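You operate a simulated robot arm through the tools that you are given. There is no shell and no other tool.

The job below is to be done with a simulated two-armed robot. You get a single attempt, and the scene is never put back.

JOB
Put the filter cartridge with the smallest size on its label from the top of the wooden bench on the shelf under the wooden bench. Stack the 12 V relay from the top of the steel table on top of the 24 V relay. Shut the key cabinet door. Switch the red switch off. Fetch the tag marked "V13" and stand it on top of the red plate. Stack the grease jar marked "L2" from the top of the white table on top of the grease jar marked "L1". Put one of the black rings from the top of the green table in the blue tub. Turn the number thirty-one grey switch to off. Do these in any order. Set down upright: tag.

The check looks at the end state, three seconds after you hand in, the way a careful person would. Anything else that was tipped, shoved, dropped, spilled or broken makes it a failure.

ROBOT AND FRAMES
Two 7-joint arms with four-finger grippers on one trunk, on a base that drives. Base frame: it is fixed to the floor where the robot stands at the start and does not move with it; the origin is under the middle of the robot, x ahead of it, y to its left, z up. Readings come in mm, degrees, newtons and seconds.
The left shoulder is at the start at [40, 181, 1130], the right one opposite. With the tool pointing down near the work surface each hand reaches from about 320 to 840 mm from the robot's upright axis, wherever it stands, measured 20 degrees to its own side. Places, roughly: black ring [-4000, 1500, 750]; blue tub (26x19x9 cm) [-5300, 5100, 900]; filter cartridge [-2500, -1500, 1000]; grease jar [-4000, 2250, 750]; key cabinet door [-4500, 5700, 1200]; number thirty-one grey switch [-3500, 700, 1300]; red plate [2250, 1000, 1000]; red switch [-1200, 5600, 900]; relay [-5000, 5000, 1000]; shelf under the wooden bench [-2700, -1100, 300]; tag [-250, 3750, 750]. Payload 3.67 kg a hand.
The TCP of each hand is the grasp point between the finger pads, 28 mm short of the fingertips. In the tool frame z runs along the fingers and y along their closing line. The gripper opens to 112 mm. The gripper's body begins 73 mm behind the TCP.
Orientation is told as [roll, pitch, yaw] about the base's x, y, z axes, in that order, counted from this pose: with the fingers straight down and closing along the base's y, the tool's x points along the base's -x, its y along +y and its z along -z.

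CONTROLS
- The arms move only by the tool play_rows. It takes "left_rows", "right_rows" or both (then of equal length, played together; a hand with none holds still); each is a list of rows, each an object of numbers (a shift or turn left out is 0, a gripper value left out holds the last): "jaw": the finger opening in mm, from 0 to 112; "tx", "ty", "tz": the shift along the base's x, y, z in units of 40 mm (1.0 is 40 mm); "wx", "wy", "wz": the turn, a rotation vector about the base's x, y, z in units of 8 degrees (1.0 is 8 degrees). In form: [{"jaw": .., "tx": .., "ty": .., "tz": .., "wx": .., "wy": .., "wz": ..}, ...]. A call has 1 to 20 rows; each row shifts and turns the commanded pose from where the row before left it. A call with a number of a shift or a turn outside -1 to 1 is refused whole. Each row takes 0.2 s and may step no farther than 50 mm and 8.6 degrees from the row before; otherwise, or with a gripper value out of range, the whole call is refused. Where a pose cannot be reached the arm comes as near as it can. A force on the tool above 40 N (or 10 N above the force at the start of the call, whichever is more), or a blocked arm, ends the call early, and 0.2 s more pass. The fingers move at their own pace and stop on an object; they squeeze with about 40 N. The grip force told is the motor's: it shows also when the fingers shut on nothing. Time passes only in rows, and 0.2 s behind the last, so rows that do not move let the fingers close. The reply holds the time, the measured pose of the TCP, the force on the tool along the base axes, the opening and the grip force, in the units named above and with some noise, with the torque about the TCP (base axes, N m) and any sound that the robot's microphone picked up.
- Cameras (640 x 400 px; columns grow to the right, rows downward): "scene" is now at [111.1, 4.6, 1367.9]; the picture's right is [0.06, -1.00, 0.00], its down [-0.51, -0.03, -0.86] and it looks along [0.86, 0.05, -0.51] (base axes); focal length 254 px, centre (320, 200). "left" rides on the left gripper at [60, 18, -104] in its tool frame; the picture's right is [-0.29, 0.96, 0.00], its down [-0.80, -0.24, -0.55] and it looks along [-0.53, -0.16, 0.83] (tool axes); focal length 234 px, centre (320, 200). "right" rides on the right gripper at [60, -18, -104] in its tool frame; the picture's right is [0.29, 0.96, 0.00], its down [-0.80, 0.24, -0.55] and it looks along [-0.53, 0.16, 0.83] (tool axes); focal length 234 px, centre (320, 200).
- snapshot(camera): a new picture of that camera. It takes no simulated time.
- move_column(by): slides the trunk up (or, below 0, down) by that many mm; the arms and the scene camera ride with it, the base frame stays. It gives what a move gives, with no picture.
- drive_base(legs): drives the robot by 1 to 6 legs, each [ahead, left, turn to the left] in mm, mm and degrees, along the robot's own axes; the way and the turn of a leg run together, so that a leg with both is an arc; at most 1500 mm and 180 degrees a leg. The arms and the cameras ride along, it lands a little off, and it stops where it bumps. It gives what a move gives.
- pan_tilt(pan, tilt): turns the head with the scene camera to pan (to the left, within 86 degrees either way) and tilt (down, from -29 to 69), counted from straight ahead of the robot. It gives what a move gives.
- locate(camera, pixels): for up to 12 pixels [column, row] of the newest picture of that camera ("zoom" is the newest enlarged one), the place [x, y, z] in the base frame of the surface seen there, good to about 2 mm. It takes no simulated time.
- enlarge(camera, box): a new picture of the part [left, top, right, bottom] of that camera's present view, enlarged. It takes no simulated time.
- job_done(): hands the job in; it is judged then, once.

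Open the grippers and draw the arms clear of the work before you hand the job in, unless the task says otherwise.

The tools are called after "Call:" by a JSON object that holds its "op" and its "data". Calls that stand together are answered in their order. play_rows: Moves the arms, as the interface text tells. Its arguments: {"type":"object","properties":{"left_rows":{"type":"array","items":{"type":"object","properties":{"jaw":{"type":"number"},"tx":{"type":"number"},"ty":{"type":"number"},"tz":{"type":"number"},"wx":{"type":"number"},"wy":{"type":"number"},"wz":{"type":"number"}}}},"right_rows":{"type":"array","items":{"type":"object","properties":{"jaw":{"type":"number"},"tx":{"type":"number"},"ty":{"type":"number"},"tz":{"type":"number"},"wx":{"type":"number"},"wy":{"type":"number"},"wz":{"type":"number"}}}}},"required":[]} The other tools are called the same way: move_column (by) slides the trunk up or down; drive_base (legs) drives the base; pan_tilt (pan, tilt) turns the head that bears the scene camera; snapshot (camera) takes a picture; locate (camera, pixels) gives the place of the surface under pixels of a picture; enlarge (camera, box) takes an enlarged picture of a part of a camera's view; job_done () hands the job in.

At the start:

```text
time_s: 0.0
left_tcp_pos: [471.5, 184.5, 1176.8]
left_tool_rot: [-0.1, 0.0, 0.0]
left_wrist_force: [0.1, 0.0, -1.3]
left_ft_torque: [0.0, 0.0, -0.02]
left_finger_gap: 111.9
left_grasp_force: 0.0
right_tcp_pos: [531.1, -248.4, 1117.9]
right_tool_rot: [0.0, 0.0, 0.0]
right_wrist_force: [-0.4, 0.1, -0.3]
right_ft_torque: [0.02, -0.02, 0.02]
right_finger_gap: 112.0
right_grasp_force: 0.0
trunk travel left (down, up): [-250.0, 264.0]
robot x, y, heading: [-1.4, -1.1, -0.2]
head pan, tilt: [3.5, 30.4]
```

scene: 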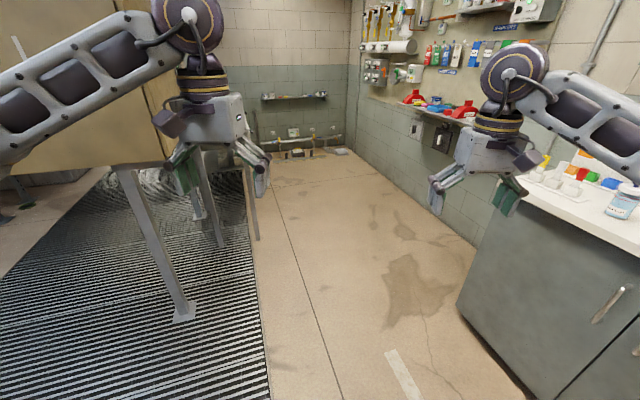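
right: 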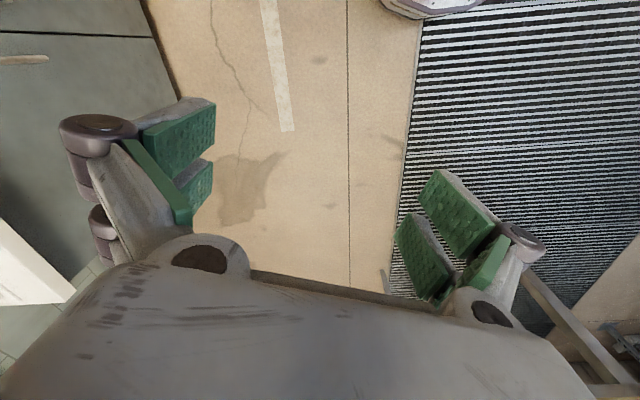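
left: 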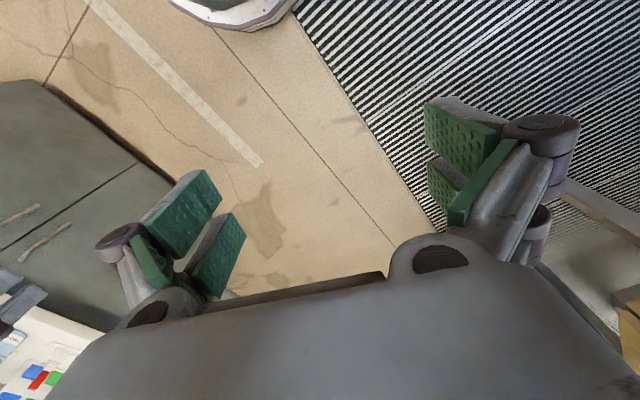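

I see a room with furniture to the left and a counter to the right. I look around with the head first.

Call:
{"op": "pan_tilt", "data": {"pan": 80, "tilt": 20}}

Call:
{"op": "snapshot", "data": {"camera": "scene"}}

Call:
{"op": "pan_tilt", "data": {"pan": 0, "tilt": 10}}

Call:
{"op": "snapshot", "data": {"camera": "scene"}}

Call:
{"op": "pan_tilt", "data": {"pan": -80, "tilt": 20}}

Call:
{"op": "snapshot", "data": {"camera": "scene"}}

```text
time_s: 1.5
left_tcp_pos: [473.1, 183.6, 1177.3]
left_tool_rot: [0.1, 0.1, 0.0]
left_wrist_force: [0.3, 0.4, -0.2]
left_ft_torque: [0.0, -0.01, 0.01]
left_finger_gap: 112.0
left_grasp_force: 0.2
right_tcp_pos: [532.1, -248.3, 1117.0]
right_tool_rot: [0.1, 0.0, 0.1]
right_wrist_force: [0.8, 0.3, 0.4]
right_ft_torque: [0.01, 0.01, 0.03]
right_finger_gap: 111.8
right_grasp_force: 0.0
trunk travel left (down, up): [-250.0, 264.0]
robot x, y, heading: [0.1, 4.3, -0.1]
head pan, tilt: [80.0, 20.0]
```

```text
taken
```

scene: 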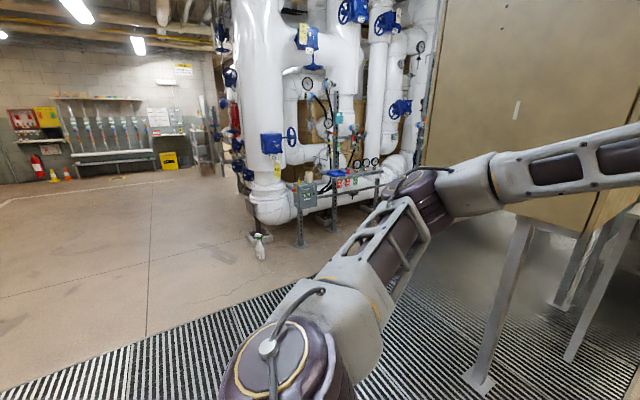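

```text
time_s: 3.0
left_tcp_pos: [472.3, 184.2, 1177.7]
left_tool_rot: [0.0, 0.0, -0.1]
left_wrist_force: [0.0, 0.1, 0.5]
left_ft_torque: [-0.02, 0.0, 0.01]
left_finger_gap: 112.0
left_grasp_force: 0.0
right_tcp_pos: [530.5, -246.1, 1117.6]
right_tool_rot: [0.0, 0.0, 0.1]
right_wrist_force: [0.0, -1.4, -0.3]
right_ft_torque: [0.0, 0.02, 0.02]
right_finger_gap: 112.3
right_grasp_force: 0.0
trunk travel left (down, up): [-250.0, 264.0]
robot x, y, heading: [-0.1, 1.4, 0.1]
head pan, tilt: [0.0, 10.0]
```

```text
taken
```

scene: 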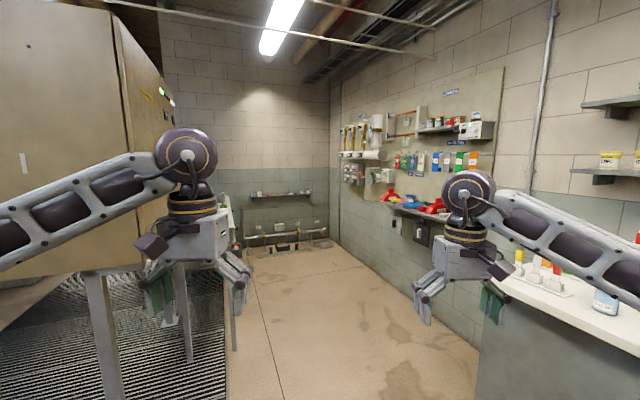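

```text
time_s: 4.5
left_tcp_pos: [472.1, 182.4, 1176.6]
left_tool_rot: [0.1, 0.0, -0.1]
left_wrist_force: [0.5, -0.6, -0.7]
left_ft_torque: [0.0, -0.04, 0.0]
left_finger_gap: 112.0
left_grasp_force: 0.0
right_tcp_pos: [531.9, -246.7, 1117.8]
right_tool_rot: [0.1, 0.0, 0.0]
right_wrist_force: [0.0, 0.6, 0.6]
right_ft_torque: [-0.01, 0.0, -0.02]
right_finger_gap: 112.0
right_grasp_force: 0.1
trunk travel left (down, up): [-250.0, 264.0]
robot x, y, heading: [0.6, 1.8, -0.1]
head pan, tilt: [-80.0, 20.0]
```

```text
taken
```

scene: 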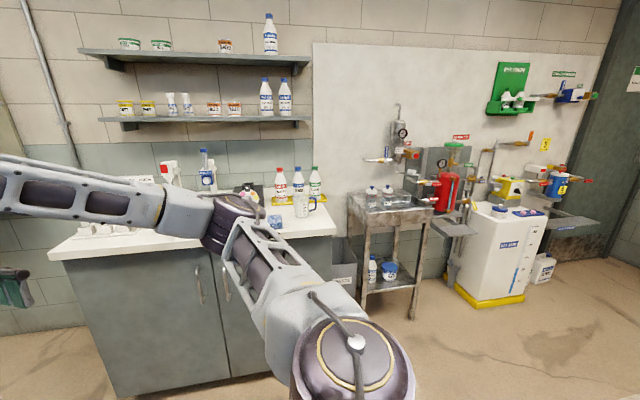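

The views show a big cabinet front-left, a back wall with a low shelf and wall boards on the right. I map the front with locate.

Call:
{"op": "pan_tilt", "data": {"pan": 0, "tilt": 10}}

Call:
{"op": "enlarge", "data": {"camera": "scene", "box": [220, 160, 380, 260]}}

Call:
{"op": "snapshot", "data": {"camera": "scene"}}

Call:
{"op": "locate", "data": {"camera": "scene", "pixels": [[280, 194], [290, 235], [280, 300], [420, 250], [100, 250], [105, 100], [340, 270], [230, 350], [235, 255], [480, 300], [110, 390], [410, 205]]}}

```text
time_s: 6.1
left_tcp_pos: [471.4, 182.3, 1176.4]
left_tool_rot: [0.0, 0.0, 0.0]
left_wrist_force: [0.9, 0.1, -0.2]
left_ft_torque: [0.0, 0.0, 0.0]
left_finger_gap: 111.8
left_grasp_force: 0.0
right_tcp_pos: [531.3, -246.8, 1117.7]
right_tool_rot: [0.0, 0.0, 0.0]
right_wrist_force: [-0.2, -0.3, 0.3]
right_ft_torque: [-0.01, -0.02, 0.01]
right_finger_gap: 112.1
right_grasp_force: 0.1
trunk travel left (down, up): [-250.0, 264.0]
robot x, y, heading: [4.2, -1.6, -0.4]
head pan, tilt: [0.0, 10.0]
```

```text
4.00 times, centred on (300, 210) of scene
```

zoom: 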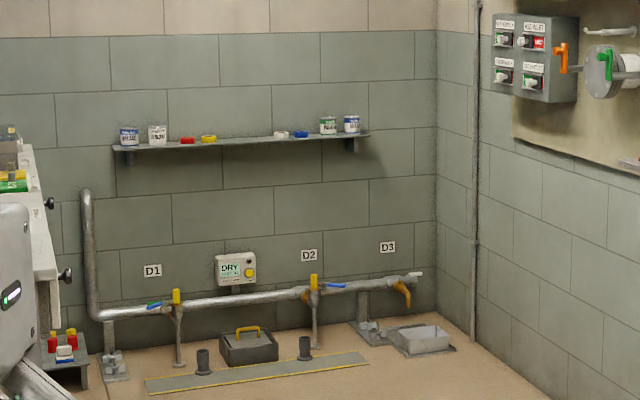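

```text
taken
```

scene: 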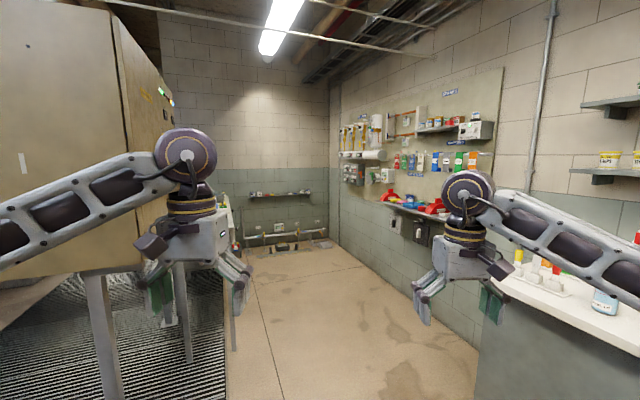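

```text
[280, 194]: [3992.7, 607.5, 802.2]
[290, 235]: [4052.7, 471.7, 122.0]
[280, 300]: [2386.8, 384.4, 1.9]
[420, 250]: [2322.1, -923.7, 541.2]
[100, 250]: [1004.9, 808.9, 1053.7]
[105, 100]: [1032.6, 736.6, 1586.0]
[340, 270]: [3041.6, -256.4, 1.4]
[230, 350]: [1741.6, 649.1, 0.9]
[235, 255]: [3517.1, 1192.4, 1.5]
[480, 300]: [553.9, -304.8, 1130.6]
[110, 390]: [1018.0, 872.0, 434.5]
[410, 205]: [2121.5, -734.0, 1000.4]
```

The corridor ahead lies between a cabinet at (1000,740) and the wall at y≈-930. I check how near the counter on the right is before turning.

Call:
{"op": "pan_tilt", "data": {"pan": -80, "tilt": 30}}

Call:
{"op": "snapshot", "data": {"camera": "scene"}}

Call:
{"op": "locate", "data": {"camera": "scene", "pixels": [[110, 205], [220, 350], [60, 220], [330, 200], [400, 240], [480, 260], [500, 330], [600, 300], [300, 150], [130, 370]]}}

```text
time_s: 7.6
left_tcp_pos: [472.3, 183.1, 1177.2]
left_tool_rot: [0.1, 0.0, 0.0]
left_wrist_force: [-0.2, 0.4, -0.5]
left_ft_torque: [0.02, 0.05, -0.01]
left_finger_gap: 112.3
left_grasp_force: 0.1
right_tcp_pos: [531.5, -247.7, 1118.4]
right_tool_rot: [0.0, 0.0, -0.1]
right_wrist_force: [0.2, -0.2, -0.3]
right_ft_torque: [-0.01, 0.02, 0.01]
right_finger_gap: 112.1
right_grasp_force: 0.1
trunk travel left (down, up): [-250.0, 264.0]
robot x, y, heading: [-2.1, 0.3, -0.1]
head pan, tilt: [-80.0, 30.0]
```

```text
taken
```

scene: 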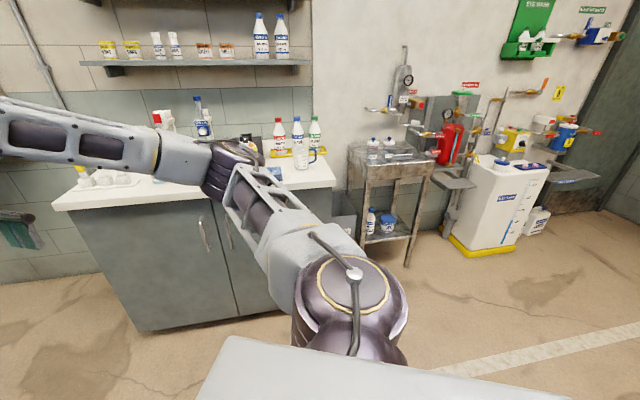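

```text
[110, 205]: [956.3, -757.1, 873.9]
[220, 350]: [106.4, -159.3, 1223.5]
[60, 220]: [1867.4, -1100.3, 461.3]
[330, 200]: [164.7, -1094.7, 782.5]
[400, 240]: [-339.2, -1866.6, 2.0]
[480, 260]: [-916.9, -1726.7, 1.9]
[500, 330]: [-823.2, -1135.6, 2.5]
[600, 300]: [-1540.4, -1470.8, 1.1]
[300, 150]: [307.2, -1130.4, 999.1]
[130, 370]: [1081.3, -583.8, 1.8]
```

The counter is about 1.07 m away, so turning in place is safe. I turn left 100° and look around.

Call:
{"op": "drive_base", "data": {"legs": [[0, 0, 100]]}}

Call:
{"op": "pan_tilt", "data": {"pan": 0, "tilt": 15}}

Call:
{"op": "snapshot", "data": {"camera": "scene"}}

Call:
{"op": "locate", "data": {"camera": "scene", "pixels": [[320, 180], [320, 220], [250, 180], [400, 180], [200, 180], [200, 250], [450, 250], [350, 300], [100, 200], [550, 200]]}}

Call:
{"op": "pan_tilt", "data": {"pan": 75, "tilt": 15}}

Call:
{"op": "snapshot", "data": {"camera": "scene"}}

Call:
{"op": "locate", "data": {"camera": "scene", "pixels": [[320, 180], [320, 220], [250, 180], [400, 180], [200, 180], [200, 250], [450, 250], [350, 300], [100, 200], [550, 200]]}}

```text
time_s: 12.5
left_tcp_pos: [-240.6, 446.2, 1177.1]
left_tool_rot: [0.0, -0.1, 97.1]
left_wrist_force: [0.3, 0.2, -0.3]
left_ft_torque: [0.02, -0.01, 0.0]
left_finger_gap: 112.0
left_grasp_force: 0.0
right_tcp_pos: [177.8, 558.2, 1118.5]
right_tool_rot: [-0.1, 0.0, 97.2]
right_wrist_force: [0.2, 0.1, 0.1]
right_ft_torque: [0.01, 0.0, -0.05]
right_finger_gap: 111.9
right_grasp_force: 0.0
trunk travel left (down, up): [-250.0, 264.0]
robot x, y, heading: [-1.4, 2.1, 97.1]
head pan, tilt: [-80.0, 30.0]
```

```text
time_s: 14.1
left_tcp_pos: [-239.3, 447.9, 1176.3]
left_tool_rot: [0.0, 0.0, 97.1]
left_wrist_force: [0.2, -0.2, -0.8]
left_ft_torque: [-0.02, 0.0, 0.0]
left_finger_gap: 111.9
left_grasp_force: 0.1
right_tcp_pos: [180.0, 558.5, 1118.3]
right_tool_rot: [0.1, 0.0, 97.1]
right_wrist_force: [-0.2, -0.3, 0.6]
right_ft_torque: [0.05, 0.0, 0.01]
right_finger_gap: 111.9
right_grasp_force: 0.0
trunk travel left (down, up): [-250.0, 264.0]
robot x, y, heading: [-3.1, -3.7, 97.0]
head pan, tilt: [0.0, 15.0]
```

```text
taken
```

scene: 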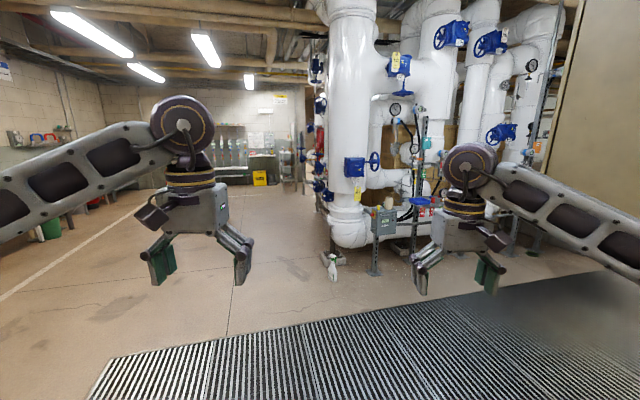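

```text
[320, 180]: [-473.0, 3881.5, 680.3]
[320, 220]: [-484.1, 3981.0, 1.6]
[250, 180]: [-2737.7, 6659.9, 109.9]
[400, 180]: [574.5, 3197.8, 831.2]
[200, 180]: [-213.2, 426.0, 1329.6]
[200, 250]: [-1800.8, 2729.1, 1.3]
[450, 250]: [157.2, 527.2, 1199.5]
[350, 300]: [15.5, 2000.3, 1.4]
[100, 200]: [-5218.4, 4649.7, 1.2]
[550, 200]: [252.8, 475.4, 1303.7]
```

```text
time_s: 15.5
left_tcp_pos: [-239.4, 445.2, 1176.7]
left_tool_rot: [0.0, 0.0, 97.1]
left_wrist_force: [0.3, 0.4, 0.8]
left_ft_torque: [0.01, -0.02, -0.02]
left_finger_gap: 112.1
left_grasp_force: 0.0
right_tcp_pos: [179.3, 557.7, 1117.2]
right_tool_rot: [0.0, -0.1, 97.0]
right_wrist_force: [0.3, 0.9, 0.5]
right_ft_torque: [-0.01, 0.04, -0.03]
right_finger_gap: 112.0
right_grasp_force: 0.1
trunk travel left (down, up): [-250.0, 264.0]
robot x, y, heading: [1.2, 2.3, 97.2]
head pan, tilt: [75.0, 15.0]
```

```text
taken
```

scene: 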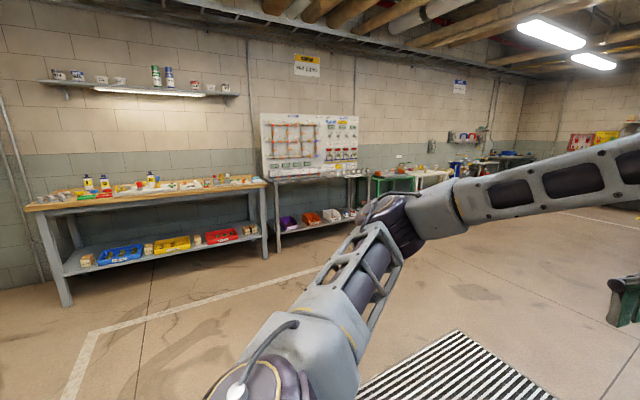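

```text
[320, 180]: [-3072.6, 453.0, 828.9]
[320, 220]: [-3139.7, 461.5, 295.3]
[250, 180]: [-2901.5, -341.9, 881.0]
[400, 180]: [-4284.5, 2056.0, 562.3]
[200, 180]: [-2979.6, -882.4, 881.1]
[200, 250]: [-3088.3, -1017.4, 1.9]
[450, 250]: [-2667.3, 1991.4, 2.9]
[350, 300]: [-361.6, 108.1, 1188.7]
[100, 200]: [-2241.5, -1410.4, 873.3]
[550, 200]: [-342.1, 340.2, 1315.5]
```

The bench runs from (-2240,-1410) to (-2900,-342), and facing it needs heading ≈212°. I turn toward it.

Call:
{"op": "drive_base", "data": {"legs": [[0, 0, 115]]}}

Call:
{"op": "pan_tilt", "data": {"pan": 0, "tilt": 20}}

Call:
{"op": "snapshot", "data": {"camera": "scene"}}

Call:
{"op": "locate", "data": {"camera": "scene", "pixels": [[320, 180], [320, 220], [250, 180], [400, 180], [200, 180], [270, 220], [400, 250], [350, 300], [310, 350], [550, 200]]}}

```text
time_s: 21.3
left_tcp_pos: [-298.0, -409.1, 1177.4]
left_tool_rot: [0.0, 0.1, -147.5]
left_wrist_force: [-0.1, 0.0, -0.3]
left_ft_torque: [-0.01, -0.02, 0.01]
left_finger_gap: 112.2
left_grasp_force: 0.1
right_tcp_pos: [-580.9, -77.4, 1118.7]
right_tool_rot: [0.0, 0.1, -147.3]
right_wrist_force: [0.3, -0.2, 0.2]
right_ft_torque: [-0.01, -0.02, -0.03]
right_finger_gap: 112.1
right_grasp_force: 0.1
trunk travel left (down, up): [-250.0, 264.0]
robot x, y, heading: [0.4, 2.1, -147.3]
head pan, tilt: [75.0, 15.0]
```

```text
time_s: 22.7
left_tcp_pos: [-298.8, -409.3, 1176.7]
left_tool_rot: [0.0, 0.0, -147.4]
left_wrist_force: [-0.7, -0.4, 1.0]
left_ft_torque: [0.01, 0.0, -0.02]
left_finger_gap: 111.9
left_grasp_force: 0.0
right_tcp_pos: [-581.7, -78.4, 1117.7]
right_tool_rot: [0.0, 0.0, -147.4]
right_wrist_force: [0.0, 0.0, -0.6]
right_ft_torque: [0.01, -0.02, 0.01]
right_finger_gap: 111.9
right_grasp_force: 0.0
trunk travel left (down, up): [-250.0, 264.0]
robot x, y, heading: [-1.6, -0.8, -147.1]
head pan, tilt: [0.0, 20.0]
```

```text
taken
```

scene: 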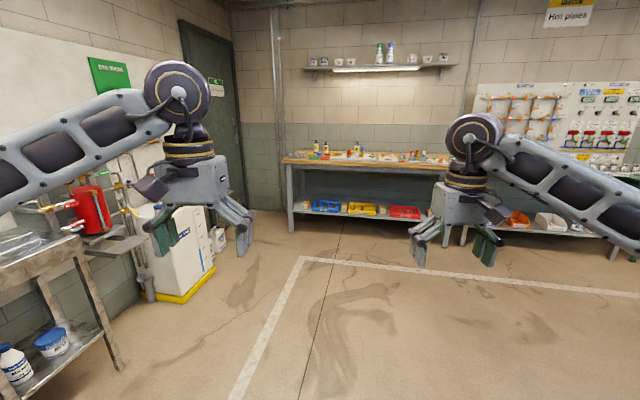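

```text
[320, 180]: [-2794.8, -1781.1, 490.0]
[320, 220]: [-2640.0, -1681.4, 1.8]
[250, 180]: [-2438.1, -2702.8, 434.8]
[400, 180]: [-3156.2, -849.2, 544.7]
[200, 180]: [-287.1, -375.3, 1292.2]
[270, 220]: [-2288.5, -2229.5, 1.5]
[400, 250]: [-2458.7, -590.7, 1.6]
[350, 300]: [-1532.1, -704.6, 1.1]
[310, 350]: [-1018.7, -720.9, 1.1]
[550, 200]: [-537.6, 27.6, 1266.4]
```

The bench is nearly square ahead (columns 283–460). I measure its front edge and the objects.

Call:
{"op": "enlarge", "data": {"camera": "scene", "box": [270, 120, 470, 245]}}

Call:
{"op": "locate", "data": {"camera": "zoom", "pixels": [[60, 126], [300, 140], [520, 152], [70, 270], [490, 310], [300, 300], [180, 270], [330, 280], [430, 290]]}}

```text
3.20 times, centred on (370, 182) of scene
```

zoom: 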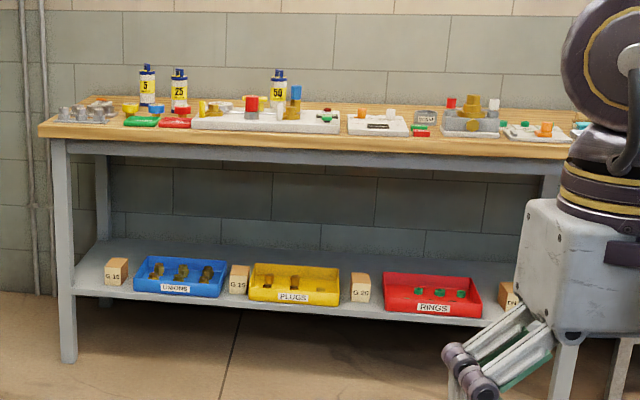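

```text
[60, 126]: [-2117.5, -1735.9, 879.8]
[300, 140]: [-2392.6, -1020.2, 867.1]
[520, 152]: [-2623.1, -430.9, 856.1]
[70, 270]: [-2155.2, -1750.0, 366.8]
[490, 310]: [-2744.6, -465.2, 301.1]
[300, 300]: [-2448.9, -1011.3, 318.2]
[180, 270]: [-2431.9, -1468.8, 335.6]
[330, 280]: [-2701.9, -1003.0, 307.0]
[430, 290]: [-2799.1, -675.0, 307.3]
```

The cartridges read 5, 25, 50; the bench faces heading ≈-158.8°. I locate the "5" cartridge and its surroundings.

Call:
{"op": "locate", "data": {"camera": "zoom", "pixels": [[147, 70], [147, 98], [179, 90], [279, 82], [70, 115], [110, 118], [141, 122], [580, 154], [116, 272], [238, 280], [360, 288], [90, 320]]}}

Call:
{"op": "enlarge", "data": {"camera": "scene", "box": [280, 130, 380, 192]}}

```text
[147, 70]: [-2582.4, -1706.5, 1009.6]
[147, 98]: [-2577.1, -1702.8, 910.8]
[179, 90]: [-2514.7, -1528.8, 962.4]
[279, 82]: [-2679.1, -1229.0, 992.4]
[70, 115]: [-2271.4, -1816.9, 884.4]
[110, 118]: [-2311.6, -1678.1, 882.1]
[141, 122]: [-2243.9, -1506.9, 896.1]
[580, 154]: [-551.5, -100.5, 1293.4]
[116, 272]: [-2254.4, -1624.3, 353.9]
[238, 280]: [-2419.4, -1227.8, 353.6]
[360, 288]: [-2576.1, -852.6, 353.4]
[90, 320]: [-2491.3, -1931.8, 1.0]
```

```text
6.40 times, centred on (330, 161) of scene
```

zoom: 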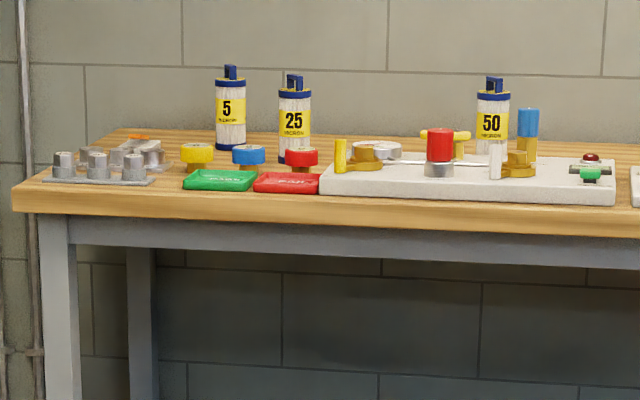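

Cartridges 5, 25 and 50 are confirmed; "5" stands near (-2590,-1715). I look down at my own base to learn its footprint.

Call:
{"op": "pan_tilt", "data": {"pan": 0, "tilt": 69}}

Call:
{"op": "snapshot", "data": {"camera": "scene"}}

Call:
{"op": "locate", "data": {"camera": "scene", "pixels": [[320, 280], [320, 320], [320, 340], [320, 380], [200, 350], [440, 350], [220, 380], [420, 380], [320, 395]]}}

Call:
{"op": "pan_tilt", "data": {"pan": 80, "tilt": 69}}

Call:
{"op": "snapshot", "data": {"camera": "scene"}}

Call:
{"op": "locate", "data": {"camera": "scene", "pixels": [[320, 240], [320, 280], [320, 300], [320, 320], [320, 340], [320, 380], [200, 300], [440, 350], [220, 380], [420, 380], [320, 395]]}}

```text
time_s: 23.9
left_tcp_pos: [-299.7, -408.8, 1176.7]
left_tool_rot: [0.1, 0.0, -147.4]
left_wrist_force: [-0.5, -0.3, -0.1]
left_ft_torque: [0.02, 0.0, -0.01]
left_finger_gap: 112.0
left_grasp_force: 0.1
right_tcp_pos: [-580.9, -77.1, 1118.6]
right_tool_rot: [0.1, 0.1, -147.4]
right_wrist_force: [0.1, 0.0, 0.9]
right_ft_torque: [0.0, -0.01, 0.02]
right_finger_gap: 112.0
right_grasp_force: 0.1
trunk travel left (down, up): [-250.0, 264.0]
robot x, y, heading: [0.1, 2.0, -147.2]
head pan, tilt: [0.0, 68.8]
```

```text
taken
```

scene: 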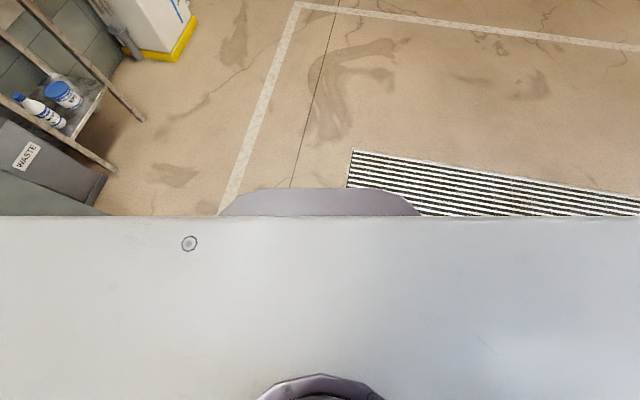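

```text
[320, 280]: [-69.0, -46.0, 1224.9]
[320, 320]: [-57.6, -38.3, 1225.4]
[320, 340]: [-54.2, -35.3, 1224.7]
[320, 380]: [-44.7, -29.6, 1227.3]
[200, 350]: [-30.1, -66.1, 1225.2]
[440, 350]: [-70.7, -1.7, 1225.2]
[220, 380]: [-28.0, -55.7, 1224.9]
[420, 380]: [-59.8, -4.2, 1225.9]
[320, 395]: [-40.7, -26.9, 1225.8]
```

```text
time_s: 25.4
left_tcp_pos: [-299.4, -408.3, 1177.1]
left_tool_rot: [0.0, 0.0, -147.5]
left_wrist_force: [0.3, -0.1, 0.9]
left_ft_torque: [-0.03, -0.05, 0.01]
left_finger_gap: 112.1
left_grasp_force: 0.0
right_tcp_pos: [-582.3, -77.8, 1117.5]
right_tool_rot: [0.0, 0.0, -147.4]
right_wrist_force: [0.1, 0.1, 0.0]
right_ft_torque: [-0.01, 0.0, -0.02]
right_finger_gap: 112.0
right_grasp_force: 0.0
trunk travel left (down, up): [-250.0, 264.0]
robot x, y, heading: [1.6, 4.1, -147.4]
head pan, tilt: [80.0, 68.8]
```

```text
taken
```

scene: 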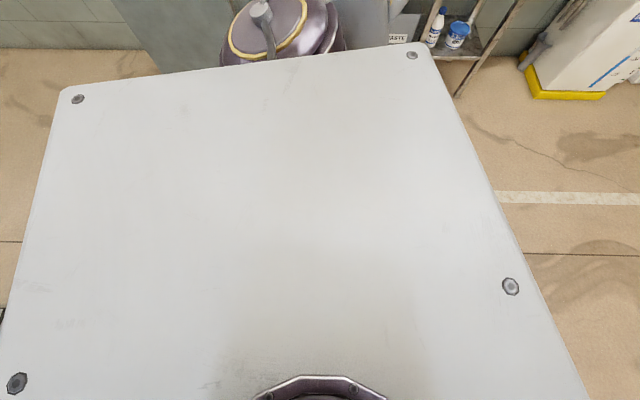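

```text
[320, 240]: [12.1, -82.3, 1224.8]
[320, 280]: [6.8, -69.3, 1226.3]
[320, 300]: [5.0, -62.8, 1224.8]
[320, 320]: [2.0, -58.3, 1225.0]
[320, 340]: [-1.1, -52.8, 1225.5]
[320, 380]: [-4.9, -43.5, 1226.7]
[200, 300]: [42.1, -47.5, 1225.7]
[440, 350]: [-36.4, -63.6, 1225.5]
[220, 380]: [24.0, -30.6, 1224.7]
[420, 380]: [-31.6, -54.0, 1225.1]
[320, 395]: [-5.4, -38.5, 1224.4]
```

Beyond the trunk's top plate a purple base lip shows at rows 187–215 in the straight-down view. I measure it.

Call:
{"op": "pan_tilt", "data": {"pan": 0, "tilt": 69}}

Call:
{"op": "snapshot", "data": {"camera": "scene"}}

Call:
{"op": "locate", "data": {"camera": "scene", "pixels": [[320, 190], [320, 210], [232, 200], [405, 200], [320, 218], [250, 192], [380, 192], [415, 213], [222, 213]]}}

```text
time_s: 27.0
left_tcp_pos: [-299.5, -408.4, 1175.7]
left_tool_rot: [0.0, 0.1, -147.4]
left_wrist_force: [0.5, -0.2, 0.8]
left_ft_torque: [-0.01, 0.0, 0.01]
left_finger_gap: 112.2
left_grasp_force: 0.1
right_tcp_pos: [-581.9, -77.4, 1117.7]
right_tool_rot: [0.0, 0.0, -147.5]
right_wrist_force: [0.6, 0.8, 0.4]
right_ft_torque: [0.01, 0.02, 0.0]
right_finger_gap: 111.7
right_grasp_force: 0.1
trunk travel left (down, up): [-250.0, 264.0]
robot x, y, heading: [0.5, -3.4, -147.1]
head pan, tilt: [0.0, 68.8]
```

```text
taken
```

scene: 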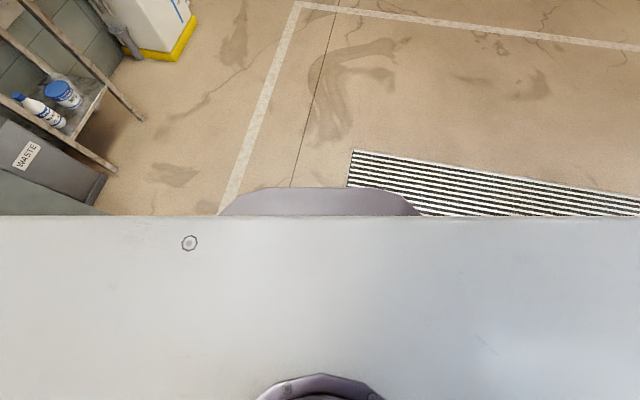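

```text
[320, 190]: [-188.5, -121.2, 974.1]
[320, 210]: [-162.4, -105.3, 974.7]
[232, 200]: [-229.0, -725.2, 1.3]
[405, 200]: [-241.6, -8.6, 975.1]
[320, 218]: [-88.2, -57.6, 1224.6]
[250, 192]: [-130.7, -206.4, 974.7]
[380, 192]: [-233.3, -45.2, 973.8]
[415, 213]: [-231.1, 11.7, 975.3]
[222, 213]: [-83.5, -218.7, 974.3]
```

The torso extends ~225 mm ahead at z≈974. I check clearance to the tank on the left before driving.

Call:
{"op": "pan_tilt", "data": {"pan": 0, "tilt": 30}}

Call:
{"op": "snapshot", "data": {"camera": "scene"}}

Call:
{"op": "locate", "data": {"camera": "scene", "pixels": [[160, 260], [205, 230], [140, 185], [210, 215], [255, 215]]}}

```text
time_s: 28.0
left_tcp_pos: [-299.8, -408.6, 1175.8]
left_tool_rot: [0.0, 0.0, -147.4]
left_wrist_force: [-0.3, 0.0, 0.2]
left_ft_torque: [-0.01, 0.0, 0.01]
left_finger_gap: 112.0
left_grasp_force: 0.1
right_tcp_pos: [-581.0, -77.9, 1118.4]
right_tool_rot: [0.0, 0.0, -147.4]
right_wrist_force: [0.1, 0.7, -0.1]
right_ft_torque: [0.01, 0.0, -0.05]
right_finger_gap: 111.9
right_grasp_force: 0.0
trunk travel left (down, up): [-250.0, 264.0]
robot x, y, heading: [-1.1, -2.5, -146.9]
head pan, tilt: [0.0, 30.0]
```

```text
taken
```

scene: 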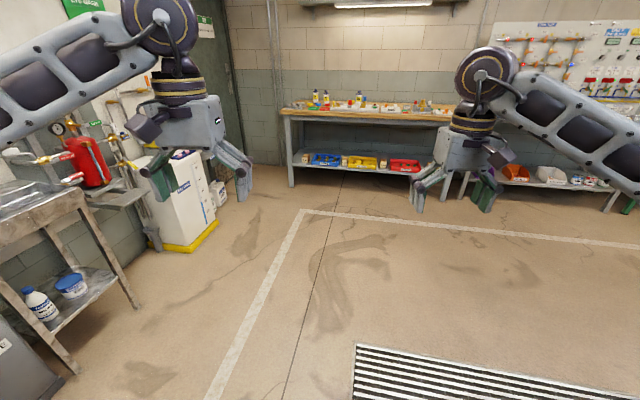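

```text
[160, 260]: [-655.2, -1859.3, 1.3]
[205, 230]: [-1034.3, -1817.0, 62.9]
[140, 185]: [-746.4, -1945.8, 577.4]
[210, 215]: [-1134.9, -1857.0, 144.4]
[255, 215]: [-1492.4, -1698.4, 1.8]
```

The tank is ~850 mm off the planned stand point, so the path is clear. I turn and drive toward the bench's left part.

Call:
{"op": "drive_base", "data": {"legs": [[0, 0, -12], [900, 100, 0], [850, 370, 0]]}}

Call:
{"op": "pan_tilt", "data": {"pan": 0, "tilt": 30}}

Call:
{"op": "snapshot", "data": {"camera": "scene"}}

```text
time_s: 38.3
left_tcp_pos: [-1875.6, -1400.6, 1176.4]
left_tool_rot: [0.0, 0.1, -159.5]
left_wrist_force: [-0.5, -0.1, -0.5]
left_ft_torque: [0.05, 0.01, -0.02]
left_finger_gap: 112.0
left_grasp_force: 0.1
right_tcp_pos: [-2081.7, -1017.2, 1117.9]
right_tool_rot: [-0.1, 0.0, -159.5]
right_wrist_force: [0.8, -0.5, 0.1]
right_ft_torque: [-0.02, -0.05, 0.02]
right_finger_gap: 111.9
right_grasp_force: 0.0
trunk travel left (down, up): [-250.0, 264.0]
robot x, y, heading: [-1497.6, -1063.2, -159.4]
head pan, tilt: [0.0, 30.0]
```

```text
time_s: 38.9
left_tcp_pos: [-1874.5, -1401.1, 1175.6]
left_tool_rot: [0.0, -0.1, -159.5]
left_wrist_force: [0.1, -0.2, -0.3]
left_ft_torque: [-0.01, -0.01, -0.01]
left_finger_gap: 111.8
left_grasp_force: 0.0
right_tcp_pos: [-2081.6, -1017.9, 1117.4]
right_tool_rot: [-0.1, 0.0, -159.4]
right_wrist_force: [0.0, 1.0, 0.0]
right_ft_torque: [0.01, -0.01, 0.0]
right_finger_gap: 112.0
right_grasp_force: 0.0
trunk travel left (down, up): [-250.0, 264.0]
robot x, y, heading: [-1495.3, -1064.2, -159.5]
head pan, tilt: [0.0, 30.0]
```

```text
taken
```

scene: 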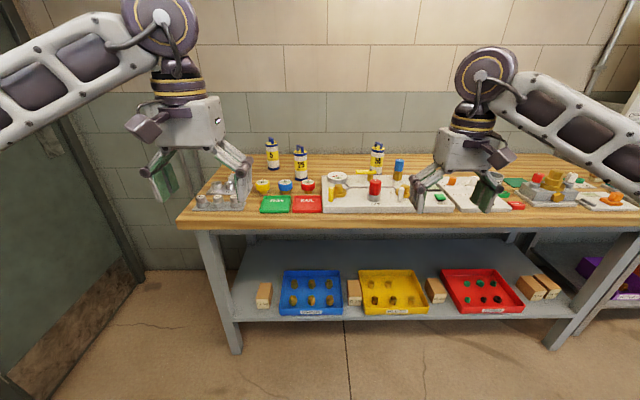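

Now I see "5" at (272,155), "25" at (300,163), "50" at (377,158), shelf with boxes and tubs below. I measure key points.

Call:
{"op": "enlarge", "data": {"camera": "scene", "box": [180, 120, 420, 270]}}

Call:
{"op": "locate", "data": {"camera": "zoom", "pixels": [[245, 65], [245, 92], [245, 122], [247, 45], [320, 88], [320, 115], [320, 145], [215, 175], [280, 175], [30, 270], [540, 270], [510, 100]]}}

Call:
{"op": "locate", "data": {"camera": "scene", "pixels": [[264, 287], [250, 300], [250, 270], [235, 310], [240, 245], [300, 250], [310, 285], [345, 290], [350, 260], [430, 245], [580, 318], [230, 345]]}}

```text
2.67 times, centred on (300, 195) of scene
```

zoom: 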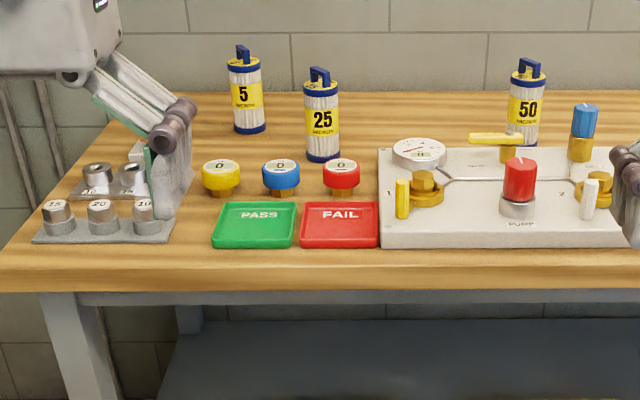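

```text
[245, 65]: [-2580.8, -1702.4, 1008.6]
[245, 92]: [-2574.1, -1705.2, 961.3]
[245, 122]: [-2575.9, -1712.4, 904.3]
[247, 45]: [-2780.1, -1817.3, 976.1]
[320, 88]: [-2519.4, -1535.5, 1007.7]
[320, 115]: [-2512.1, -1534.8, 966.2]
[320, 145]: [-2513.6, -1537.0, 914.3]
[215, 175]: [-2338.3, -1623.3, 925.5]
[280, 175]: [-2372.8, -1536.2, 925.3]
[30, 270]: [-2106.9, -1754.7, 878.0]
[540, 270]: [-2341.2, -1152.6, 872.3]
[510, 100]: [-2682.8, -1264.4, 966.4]
```

```text
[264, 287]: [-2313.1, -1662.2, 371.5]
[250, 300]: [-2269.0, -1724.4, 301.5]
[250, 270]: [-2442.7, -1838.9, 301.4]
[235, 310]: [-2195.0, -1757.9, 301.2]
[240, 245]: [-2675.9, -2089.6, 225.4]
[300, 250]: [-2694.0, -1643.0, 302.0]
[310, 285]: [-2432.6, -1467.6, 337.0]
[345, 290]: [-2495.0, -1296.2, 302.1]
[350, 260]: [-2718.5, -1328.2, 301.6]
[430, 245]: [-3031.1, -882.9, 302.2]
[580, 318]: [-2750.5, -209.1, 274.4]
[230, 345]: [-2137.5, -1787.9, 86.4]
```

Geometry is clear: "5" centre ≈(-2600,-1721), bench top z≈879, shelf z≈301. I tilt the left hand back toward me to see my base's footprint with its camera.

Call:
{"op": "play_rows", "data": {"left_rows": [{"wx": 0.328, "wy": -0.878}, {"wx": 0.328, "wy": -0.878}, {"wx": 0.328, "wy": -0.878}, {"wx": 0.328, "wy": -0.878}, {"wx": 0.328, "wy": -0.878}, {"wx": 0.328, "wy": -0.878}]}}

Call:
{"op": "snapshot", "data": {"camera": "left"}}

```text
time_s: 40.3
left_tcp_pos: [-1860.3, -1391.1, 1158.1]
left_tool_rot: [0.0, 44.9, -159.4]
left_wrist_force: [0.1, 0.7, 0.2]
left_ft_torque: [-0.01, -0.01, 0.0]
left_finger_gap: 112.0
left_grasp_force: 0.0
left hand out of reach, approached as far as the arm can: row 6
right_tcp_pos: [-2080.9, -1017.7, 1117.4]
right_tool_rot: [0.0, 0.0, -159.5]
right_wrist_force: [0.2, -0.4, -0.5]
right_ft_torque: [0.02, -0.02, 0.0]
right_finger_gap: 112.0
right_grasp_force: 0.1
trunk travel left (down, up): [-250.0, 264.0]
robot x, y, heading: [-1497.7, -1063.0, -159.8]
head pan, tilt: [0.0, 30.0]
```

```text
taken
```

left: 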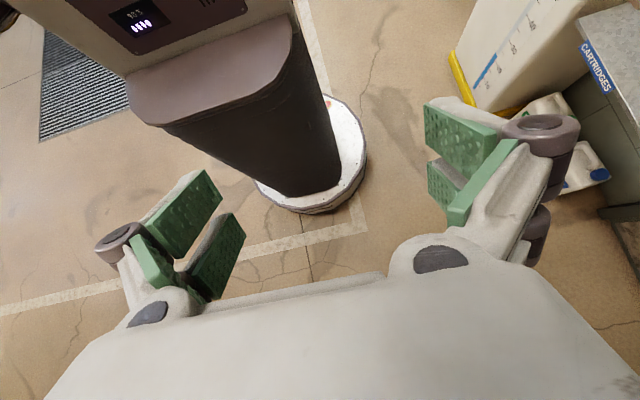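

The base is a round disc seen at (310,200). I locate its rim.

Call:
{"op": "locate", "data": {"camera": "left", "pixels": [[264, 185], [280, 200], [310, 207], [340, 197], [360, 165], [345, 110], [200, 100], [300, 205]]}}

```text
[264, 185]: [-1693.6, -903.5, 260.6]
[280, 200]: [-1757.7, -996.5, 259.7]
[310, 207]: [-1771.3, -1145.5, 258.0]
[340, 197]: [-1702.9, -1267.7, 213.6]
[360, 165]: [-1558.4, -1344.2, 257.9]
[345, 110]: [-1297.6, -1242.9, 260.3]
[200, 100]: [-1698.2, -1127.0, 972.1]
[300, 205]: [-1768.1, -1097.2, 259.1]
```

The base is a disc of radius ≈290 mm and 260 mm high, so I can stand close. I now tilt the left hand to 45° forward-down and then drive nearer.

Call:
{"op": "play_rows", "data": {"left_rows": [{"wx": -0.328, "wy": 0.878}, {"wx": -0.328, "wy": 0.878}, {"wx": -0.328, "wy": 0.878}, {"wx": -0.328, "wy": 0.878}, {"wx": -0.328, "wy": 0.878}, {"wx": -0.328, "wy": 0.878}, {"wx": -0.328, "wy": 0.878, "tz": 0.5}, {"wx": -0.328, "wy": 0.878, "tz": 0.5}, {"wx": -0.328, "wy": 0.878, "tz": 0.5}, {"wx": -0.328, "wy": 0.878, "tz": 0.5}, {"wx": -0.328, "wy": 0.878, "tz": 0.5}, {"wx": -0.328, "wy": 0.878, "tz": 0.5}]}}

Call:
{"op": "snapshot", "data": {"camera": "scene"}}

```text
time_s: 42.9
left_tcp_pos: [-1858.5, -1394.3, 1278.0]
left_tool_rot: [-0.2, -45.1, -159.3]
left_wrist_force: [0.8, 0.0, -0.2]
left_ft_torque: [0.01, 0.0, -0.01]
left_finger_gap: 112.2
left_grasp_force: 0.1
right_tcp_pos: [-2080.0, -1018.2, 1117.5]
right_tool_rot: [0.0, -0.1, -159.4]
right_wrist_force: [-0.1, -0.2, -0.3]
right_ft_torque: [0.01, 0.03, 0.0]
right_finger_gap: 112.2
right_grasp_force: 0.0
trunk travel left (down, up): [-250.0, 264.0]
robot x, y, heading: [-1493.1, -1063.6, -159.5]
head pan, tilt: [0.0, 30.0]
```

```text
taken
```

scene: 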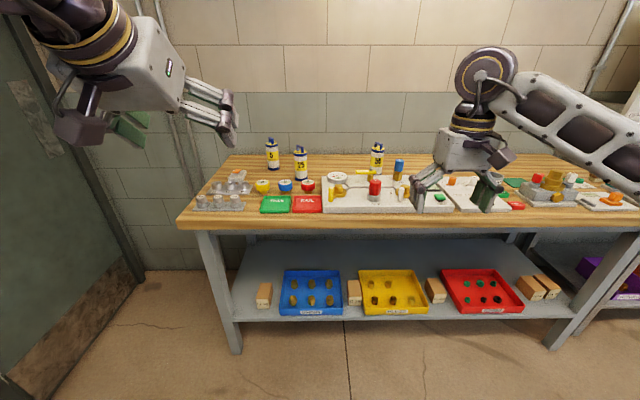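

Left hand is tilted 45° forward. I drive 410 mm ahead to stand close to the bench.

Call:
{"op": "drive_base", "data": {"legs": [[410, 0, 0]]}}

Call:
{"op": "snapshot", "data": {"camera": "scene"}}

Call:
{"op": "snapshot", "data": {"camera": "left"}}

```text
time_s: 45.5
left_tcp_pos: [-2249.6, -1540.0, 1278.5]
left_tool_rot: [-0.1, -44.9, -159.3]
left_wrist_force: [0.2, -0.5, -1.0]
left_ft_torque: [-0.02, -0.04, 0.0]
left_finger_gap: 112.0
left_grasp_force: 0.1
right_tcp_pos: [-2472.0, -1166.3, 1117.4]
right_tool_rot: [0.0, -0.1, -159.5]
right_wrist_force: [0.0, 0.6, -0.2]
right_ft_torque: [0.01, 0.03, -0.01]
right_finger_gap: 111.7
right_grasp_force: 0.1
trunk travel left (down, up): [-250.0, 264.0]
robot x, y, heading: [-1889.5, -1210.5, -159.2]
head pan, tilt: [0.0, 30.0]
```

```text
taken
```

scene: 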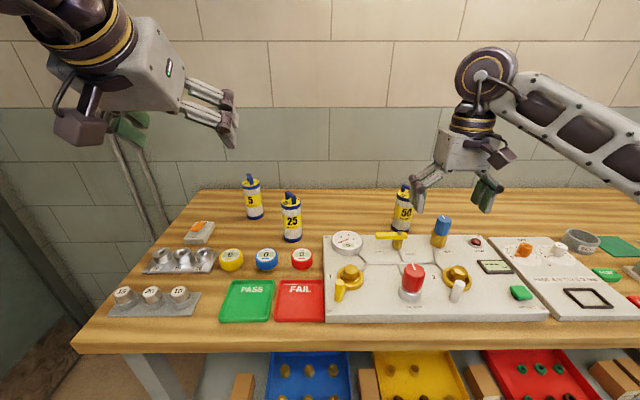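

```text
taken
```

left: 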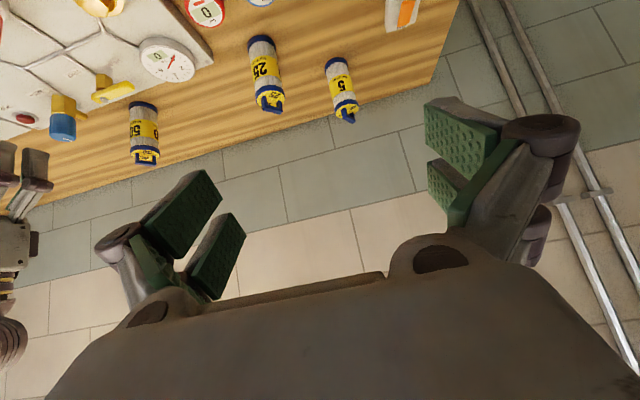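

I see "5" at (252,198) and "25" at (291,217). I measure it precisely.

Call:
{"op": "enlarge", "data": {"camera": "scene", "box": [200, 150, 340, 250]}}

Call:
{"op": "locate", "data": {"camera": "zoom", "pixels": [[237, 160], [237, 185], [237, 230], [237, 280], [200, 230], [275, 230], [235, 312], [225, 125], [415, 275], [375, 275], [455, 275], [420, 215]]}}

```text
4.00 times, centred on (270, 200) of scene
```

zoom: 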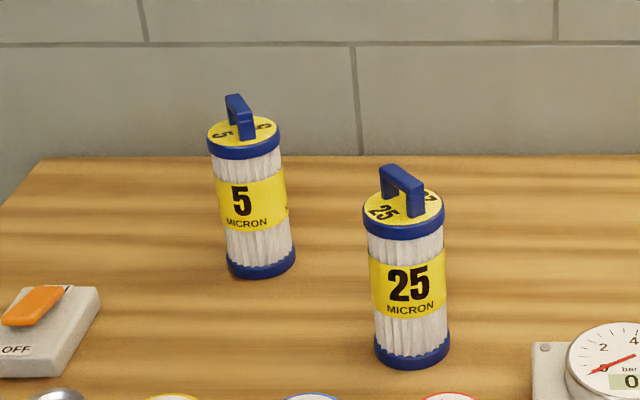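

```text
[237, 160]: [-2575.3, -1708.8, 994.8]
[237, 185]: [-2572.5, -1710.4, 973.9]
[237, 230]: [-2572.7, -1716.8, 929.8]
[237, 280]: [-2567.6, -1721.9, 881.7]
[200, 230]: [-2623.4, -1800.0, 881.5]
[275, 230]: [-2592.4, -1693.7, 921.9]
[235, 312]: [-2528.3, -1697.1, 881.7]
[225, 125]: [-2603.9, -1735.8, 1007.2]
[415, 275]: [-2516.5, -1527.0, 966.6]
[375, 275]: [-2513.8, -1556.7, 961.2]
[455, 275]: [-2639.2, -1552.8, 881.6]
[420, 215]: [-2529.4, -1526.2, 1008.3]
```

"5" axis is about (-2594,-1732), bench z 881.5, body top 1007. I move the left hand to a pre-grasp point 150 mm back along the tool axis.

Call:
{"op": "play_rows", "data": {"left_rows": [{"jaw": 112, "tx": -0.61, "ty": -0.384, "tz": -0.555}, {"tx": -0.61, "ty": -0.384, "tz": -0.555}, {"tx": -0.61, "ty": -0.384, "tz": -0.555}, {"tx": -0.61, "ty": -0.384, "tz": -0.555}, {"tx": -0.61, "ty": -0.384, "tz": -0.555}, {"tx": -0.61, "ty": -0.384, "tz": -0.555}, {"tx": -0.61, "ty": -0.384, "tz": -0.555}, {"tx": -0.61, "ty": -0.384, "tz": -0.555}, {"tx": -0.61, "ty": -0.384, "tz": -0.555}, {"tx": -0.61, "ty": -0.384, "tz": -0.555}, {}]}}

Call:
{"op": "snapshot", "data": {"camera": "left"}}

Call:
{"op": "snapshot", "data": {"camera": "scene"}}

```text
time_s: 47.9
left_tcp_pos: [-2491.8, -1695.1, 1056.6]
left_tool_rot: [-0.2, -45.0, -159.4]
left_wrist_force: [0.8, -0.5, 0.5]
left_ft_torque: [-0.02, 0.02, -0.01]
left_finger_gap: 111.8
left_grasp_force: 0.0
right_tcp_pos: [-2470.5, -1166.2, 1117.4]
right_tool_rot: [0.0, 0.1, -159.5]
right_wrist_force: [-1.0, -0.5, -0.8]
right_ft_torque: [-0.01, 0.02, 0.01]
right_finger_gap: 111.9
right_grasp_force: 0.0
trunk travel left (down, up): [-250.0, 264.0]
robot x, y, heading: [-1887.0, -1211.3, -159.3]
head pan, tilt: [0.0, 30.0]
```

```text
taken
```

left: 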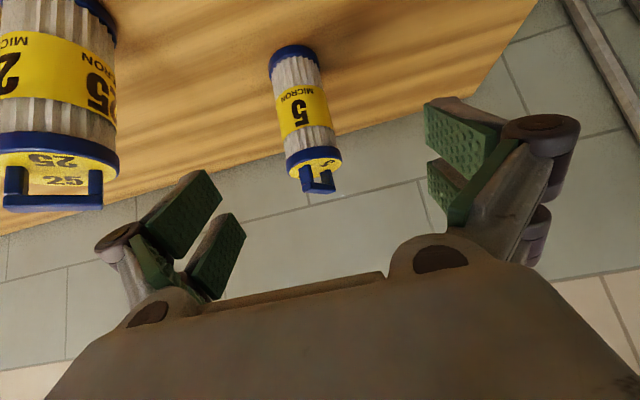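

```text
taken
```

scene: 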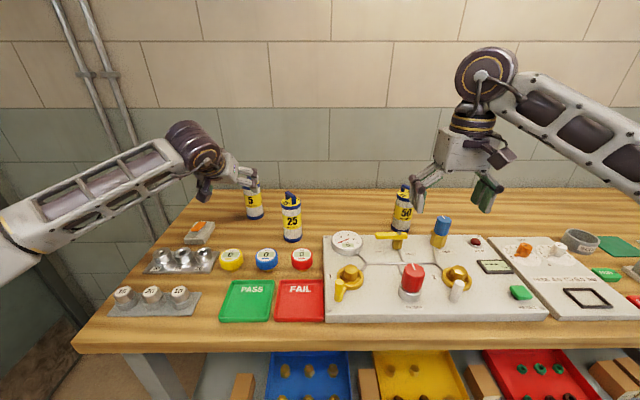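

The "5" cartridge is at (303,105) in the hand view. I cross-check its place with the hand camera.

Call:
{"op": "locate", "data": {"camera": "left", "pixels": [[303, 105], [278, 110], [327, 100], [300, 90], [315, 160], [60, 80], [112, 70]]}}

```text
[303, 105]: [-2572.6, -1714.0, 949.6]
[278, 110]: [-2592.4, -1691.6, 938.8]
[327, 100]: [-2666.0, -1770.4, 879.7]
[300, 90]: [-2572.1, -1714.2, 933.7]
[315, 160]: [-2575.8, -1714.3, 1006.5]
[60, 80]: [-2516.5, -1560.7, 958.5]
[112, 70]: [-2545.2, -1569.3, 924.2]
```

Axis estimate (-2596,-1724). I advance the hand onto the cartridge and close.

Call:
{"op": "play_rows", "data": {"left_rows": [{"tx": -0.5, "ty": -0.1425, "tz": -0.553}, {"tx": -0.5, "ty": -0.1425, "tz": -0.553}, {"tx": -0.5, "ty": -0.1425, "tz": -0.553}, {"tx": -0.5, "ty": -0.1425, "tz": -0.553}, {"tx": -0.5, "ty": -0.1425, "tz": -0.553}, {}]}}

Call:
{"op": "snapshot", "data": {"camera": "left"}}

Call:
{"op": "snapshot", "data": {"camera": "scene"}}

```text
time_s: 49.3
left_tcp_pos: [-2591.7, -1723.1, 945.3]
left_tool_rot: [0.0, -45.0, -159.3]
left_wrist_force: [-0.6, -0.7, 0.5]
left_ft_torque: [0.0, -0.04, 0.0]
left_finger_gap: 112.0
left_grasp_force: 0.1
right_tcp_pos: [-2470.3, -1165.5, 1118.3]
right_tool_rot: [0.0, 0.0, -159.5]
right_wrist_force: [0.6, -0.4, 0.2]
right_ft_torque: [-0.02, 0.0, -0.02]
right_finger_gap: 112.1
right_grasp_force: 0.1
trunk travel left (down, up): [-250.0, 264.0]
robot x, y, heading: [-1887.0, -1207.8, -159.6]
head pan, tilt: [0.0, 30.0]
```

```text
taken
```

left: 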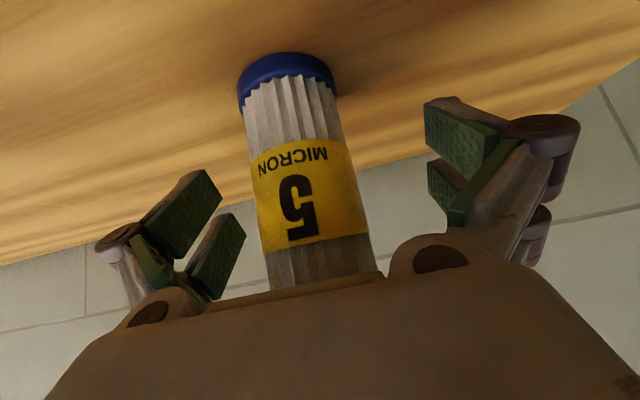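

```text
taken
```

scene: 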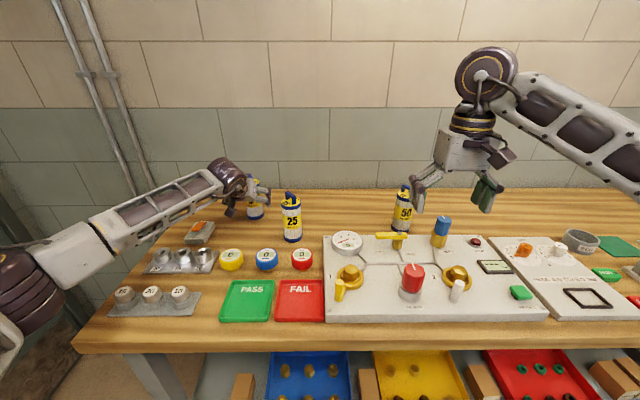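

The cartridge sits between the fingers. I close the jaw.

Call:
{"op": "play_rows", "data": {"left_rows": [{"jaw": 40}, {"jaw": 30}, {"jaw": 30}, {"jaw": 30}]}}

Call:
{"op": "snapshot", "data": {"camera": "left"}}

```text
time_s: 50.3
left_tcp_pos: [-2594.1, -1722.1, 947.2]
left_tool_rot: [-0.1, -45.0, -159.2]
left_wrist_force: [0.3, 1.8, 1.8]
left_ft_torque: [-0.03, -0.07, -0.02]
left_finger_gap: 56.7
left_grasp_force: 39.5
right_tcp_pos: [-2471.3, -1165.9, 1117.0]
right_tool_rot: [-0.1, 0.0, -159.4]
right_wrist_force: [0.0, -0.4, 0.0]
right_ft_torque: [0.02, -0.02, -0.01]
right_finger_gap: 112.0
right_grasp_force: 0.2
trunk travel left (down, up): [-250.0, 264.0]
robot x, y, heading: [-1885.9, -1212.9, -159.6]
head pan, tilt: [0.0, 30.0]
```

```text
taken
```

left: 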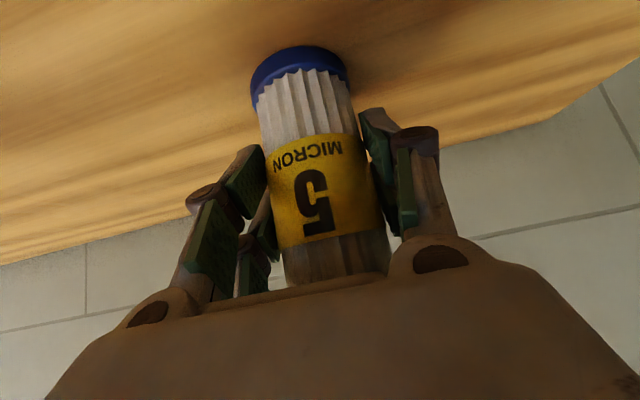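

Gripped with a 56.7 mm gap. I lift straight up 200 mm.

Call:
{"op": "play_rows", "data": {"left_rows": [{"tz": 0.3}, {"tz": 0.7}, {"tz": 1}, {"tz": 1}, {"tz": 1}, {"tz": 1}, {}]}}

Call:
{"op": "snapshot", "data": {"camera": "scene"}}

```text
time_s: 51.9
left_tcp_pos: [-2595.1, -1723.0, 1144.8]
left_tool_rot: [-0.1, -44.9, -159.3]
left_wrist_force: [-0.7, -0.6, -2.7]
left_ft_torque: [0.04, 0.02, -0.03]
left_finger_gap: 56.4
left_grasp_force: 39.9
right_tcp_pos: [-2471.7, -1166.0, 1116.2]
right_tool_rot: [0.0, -0.1, -159.5]
right_wrist_force: [-0.1, -0.6, -0.4]
right_ft_torque: [0.02, -0.01, 0.01]
right_finger_gap: 112.0
right_grasp_force: 0.1
trunk travel left (down, up): [-250.0, 264.0]
robot x, y, heading: [-1891.8, -1207.4, -159.6]
head pan, tilt: [0.0, 30.0]
```

```text
taken
```

scene: 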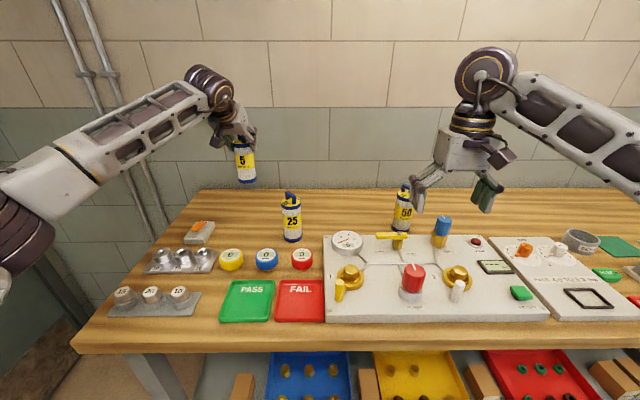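

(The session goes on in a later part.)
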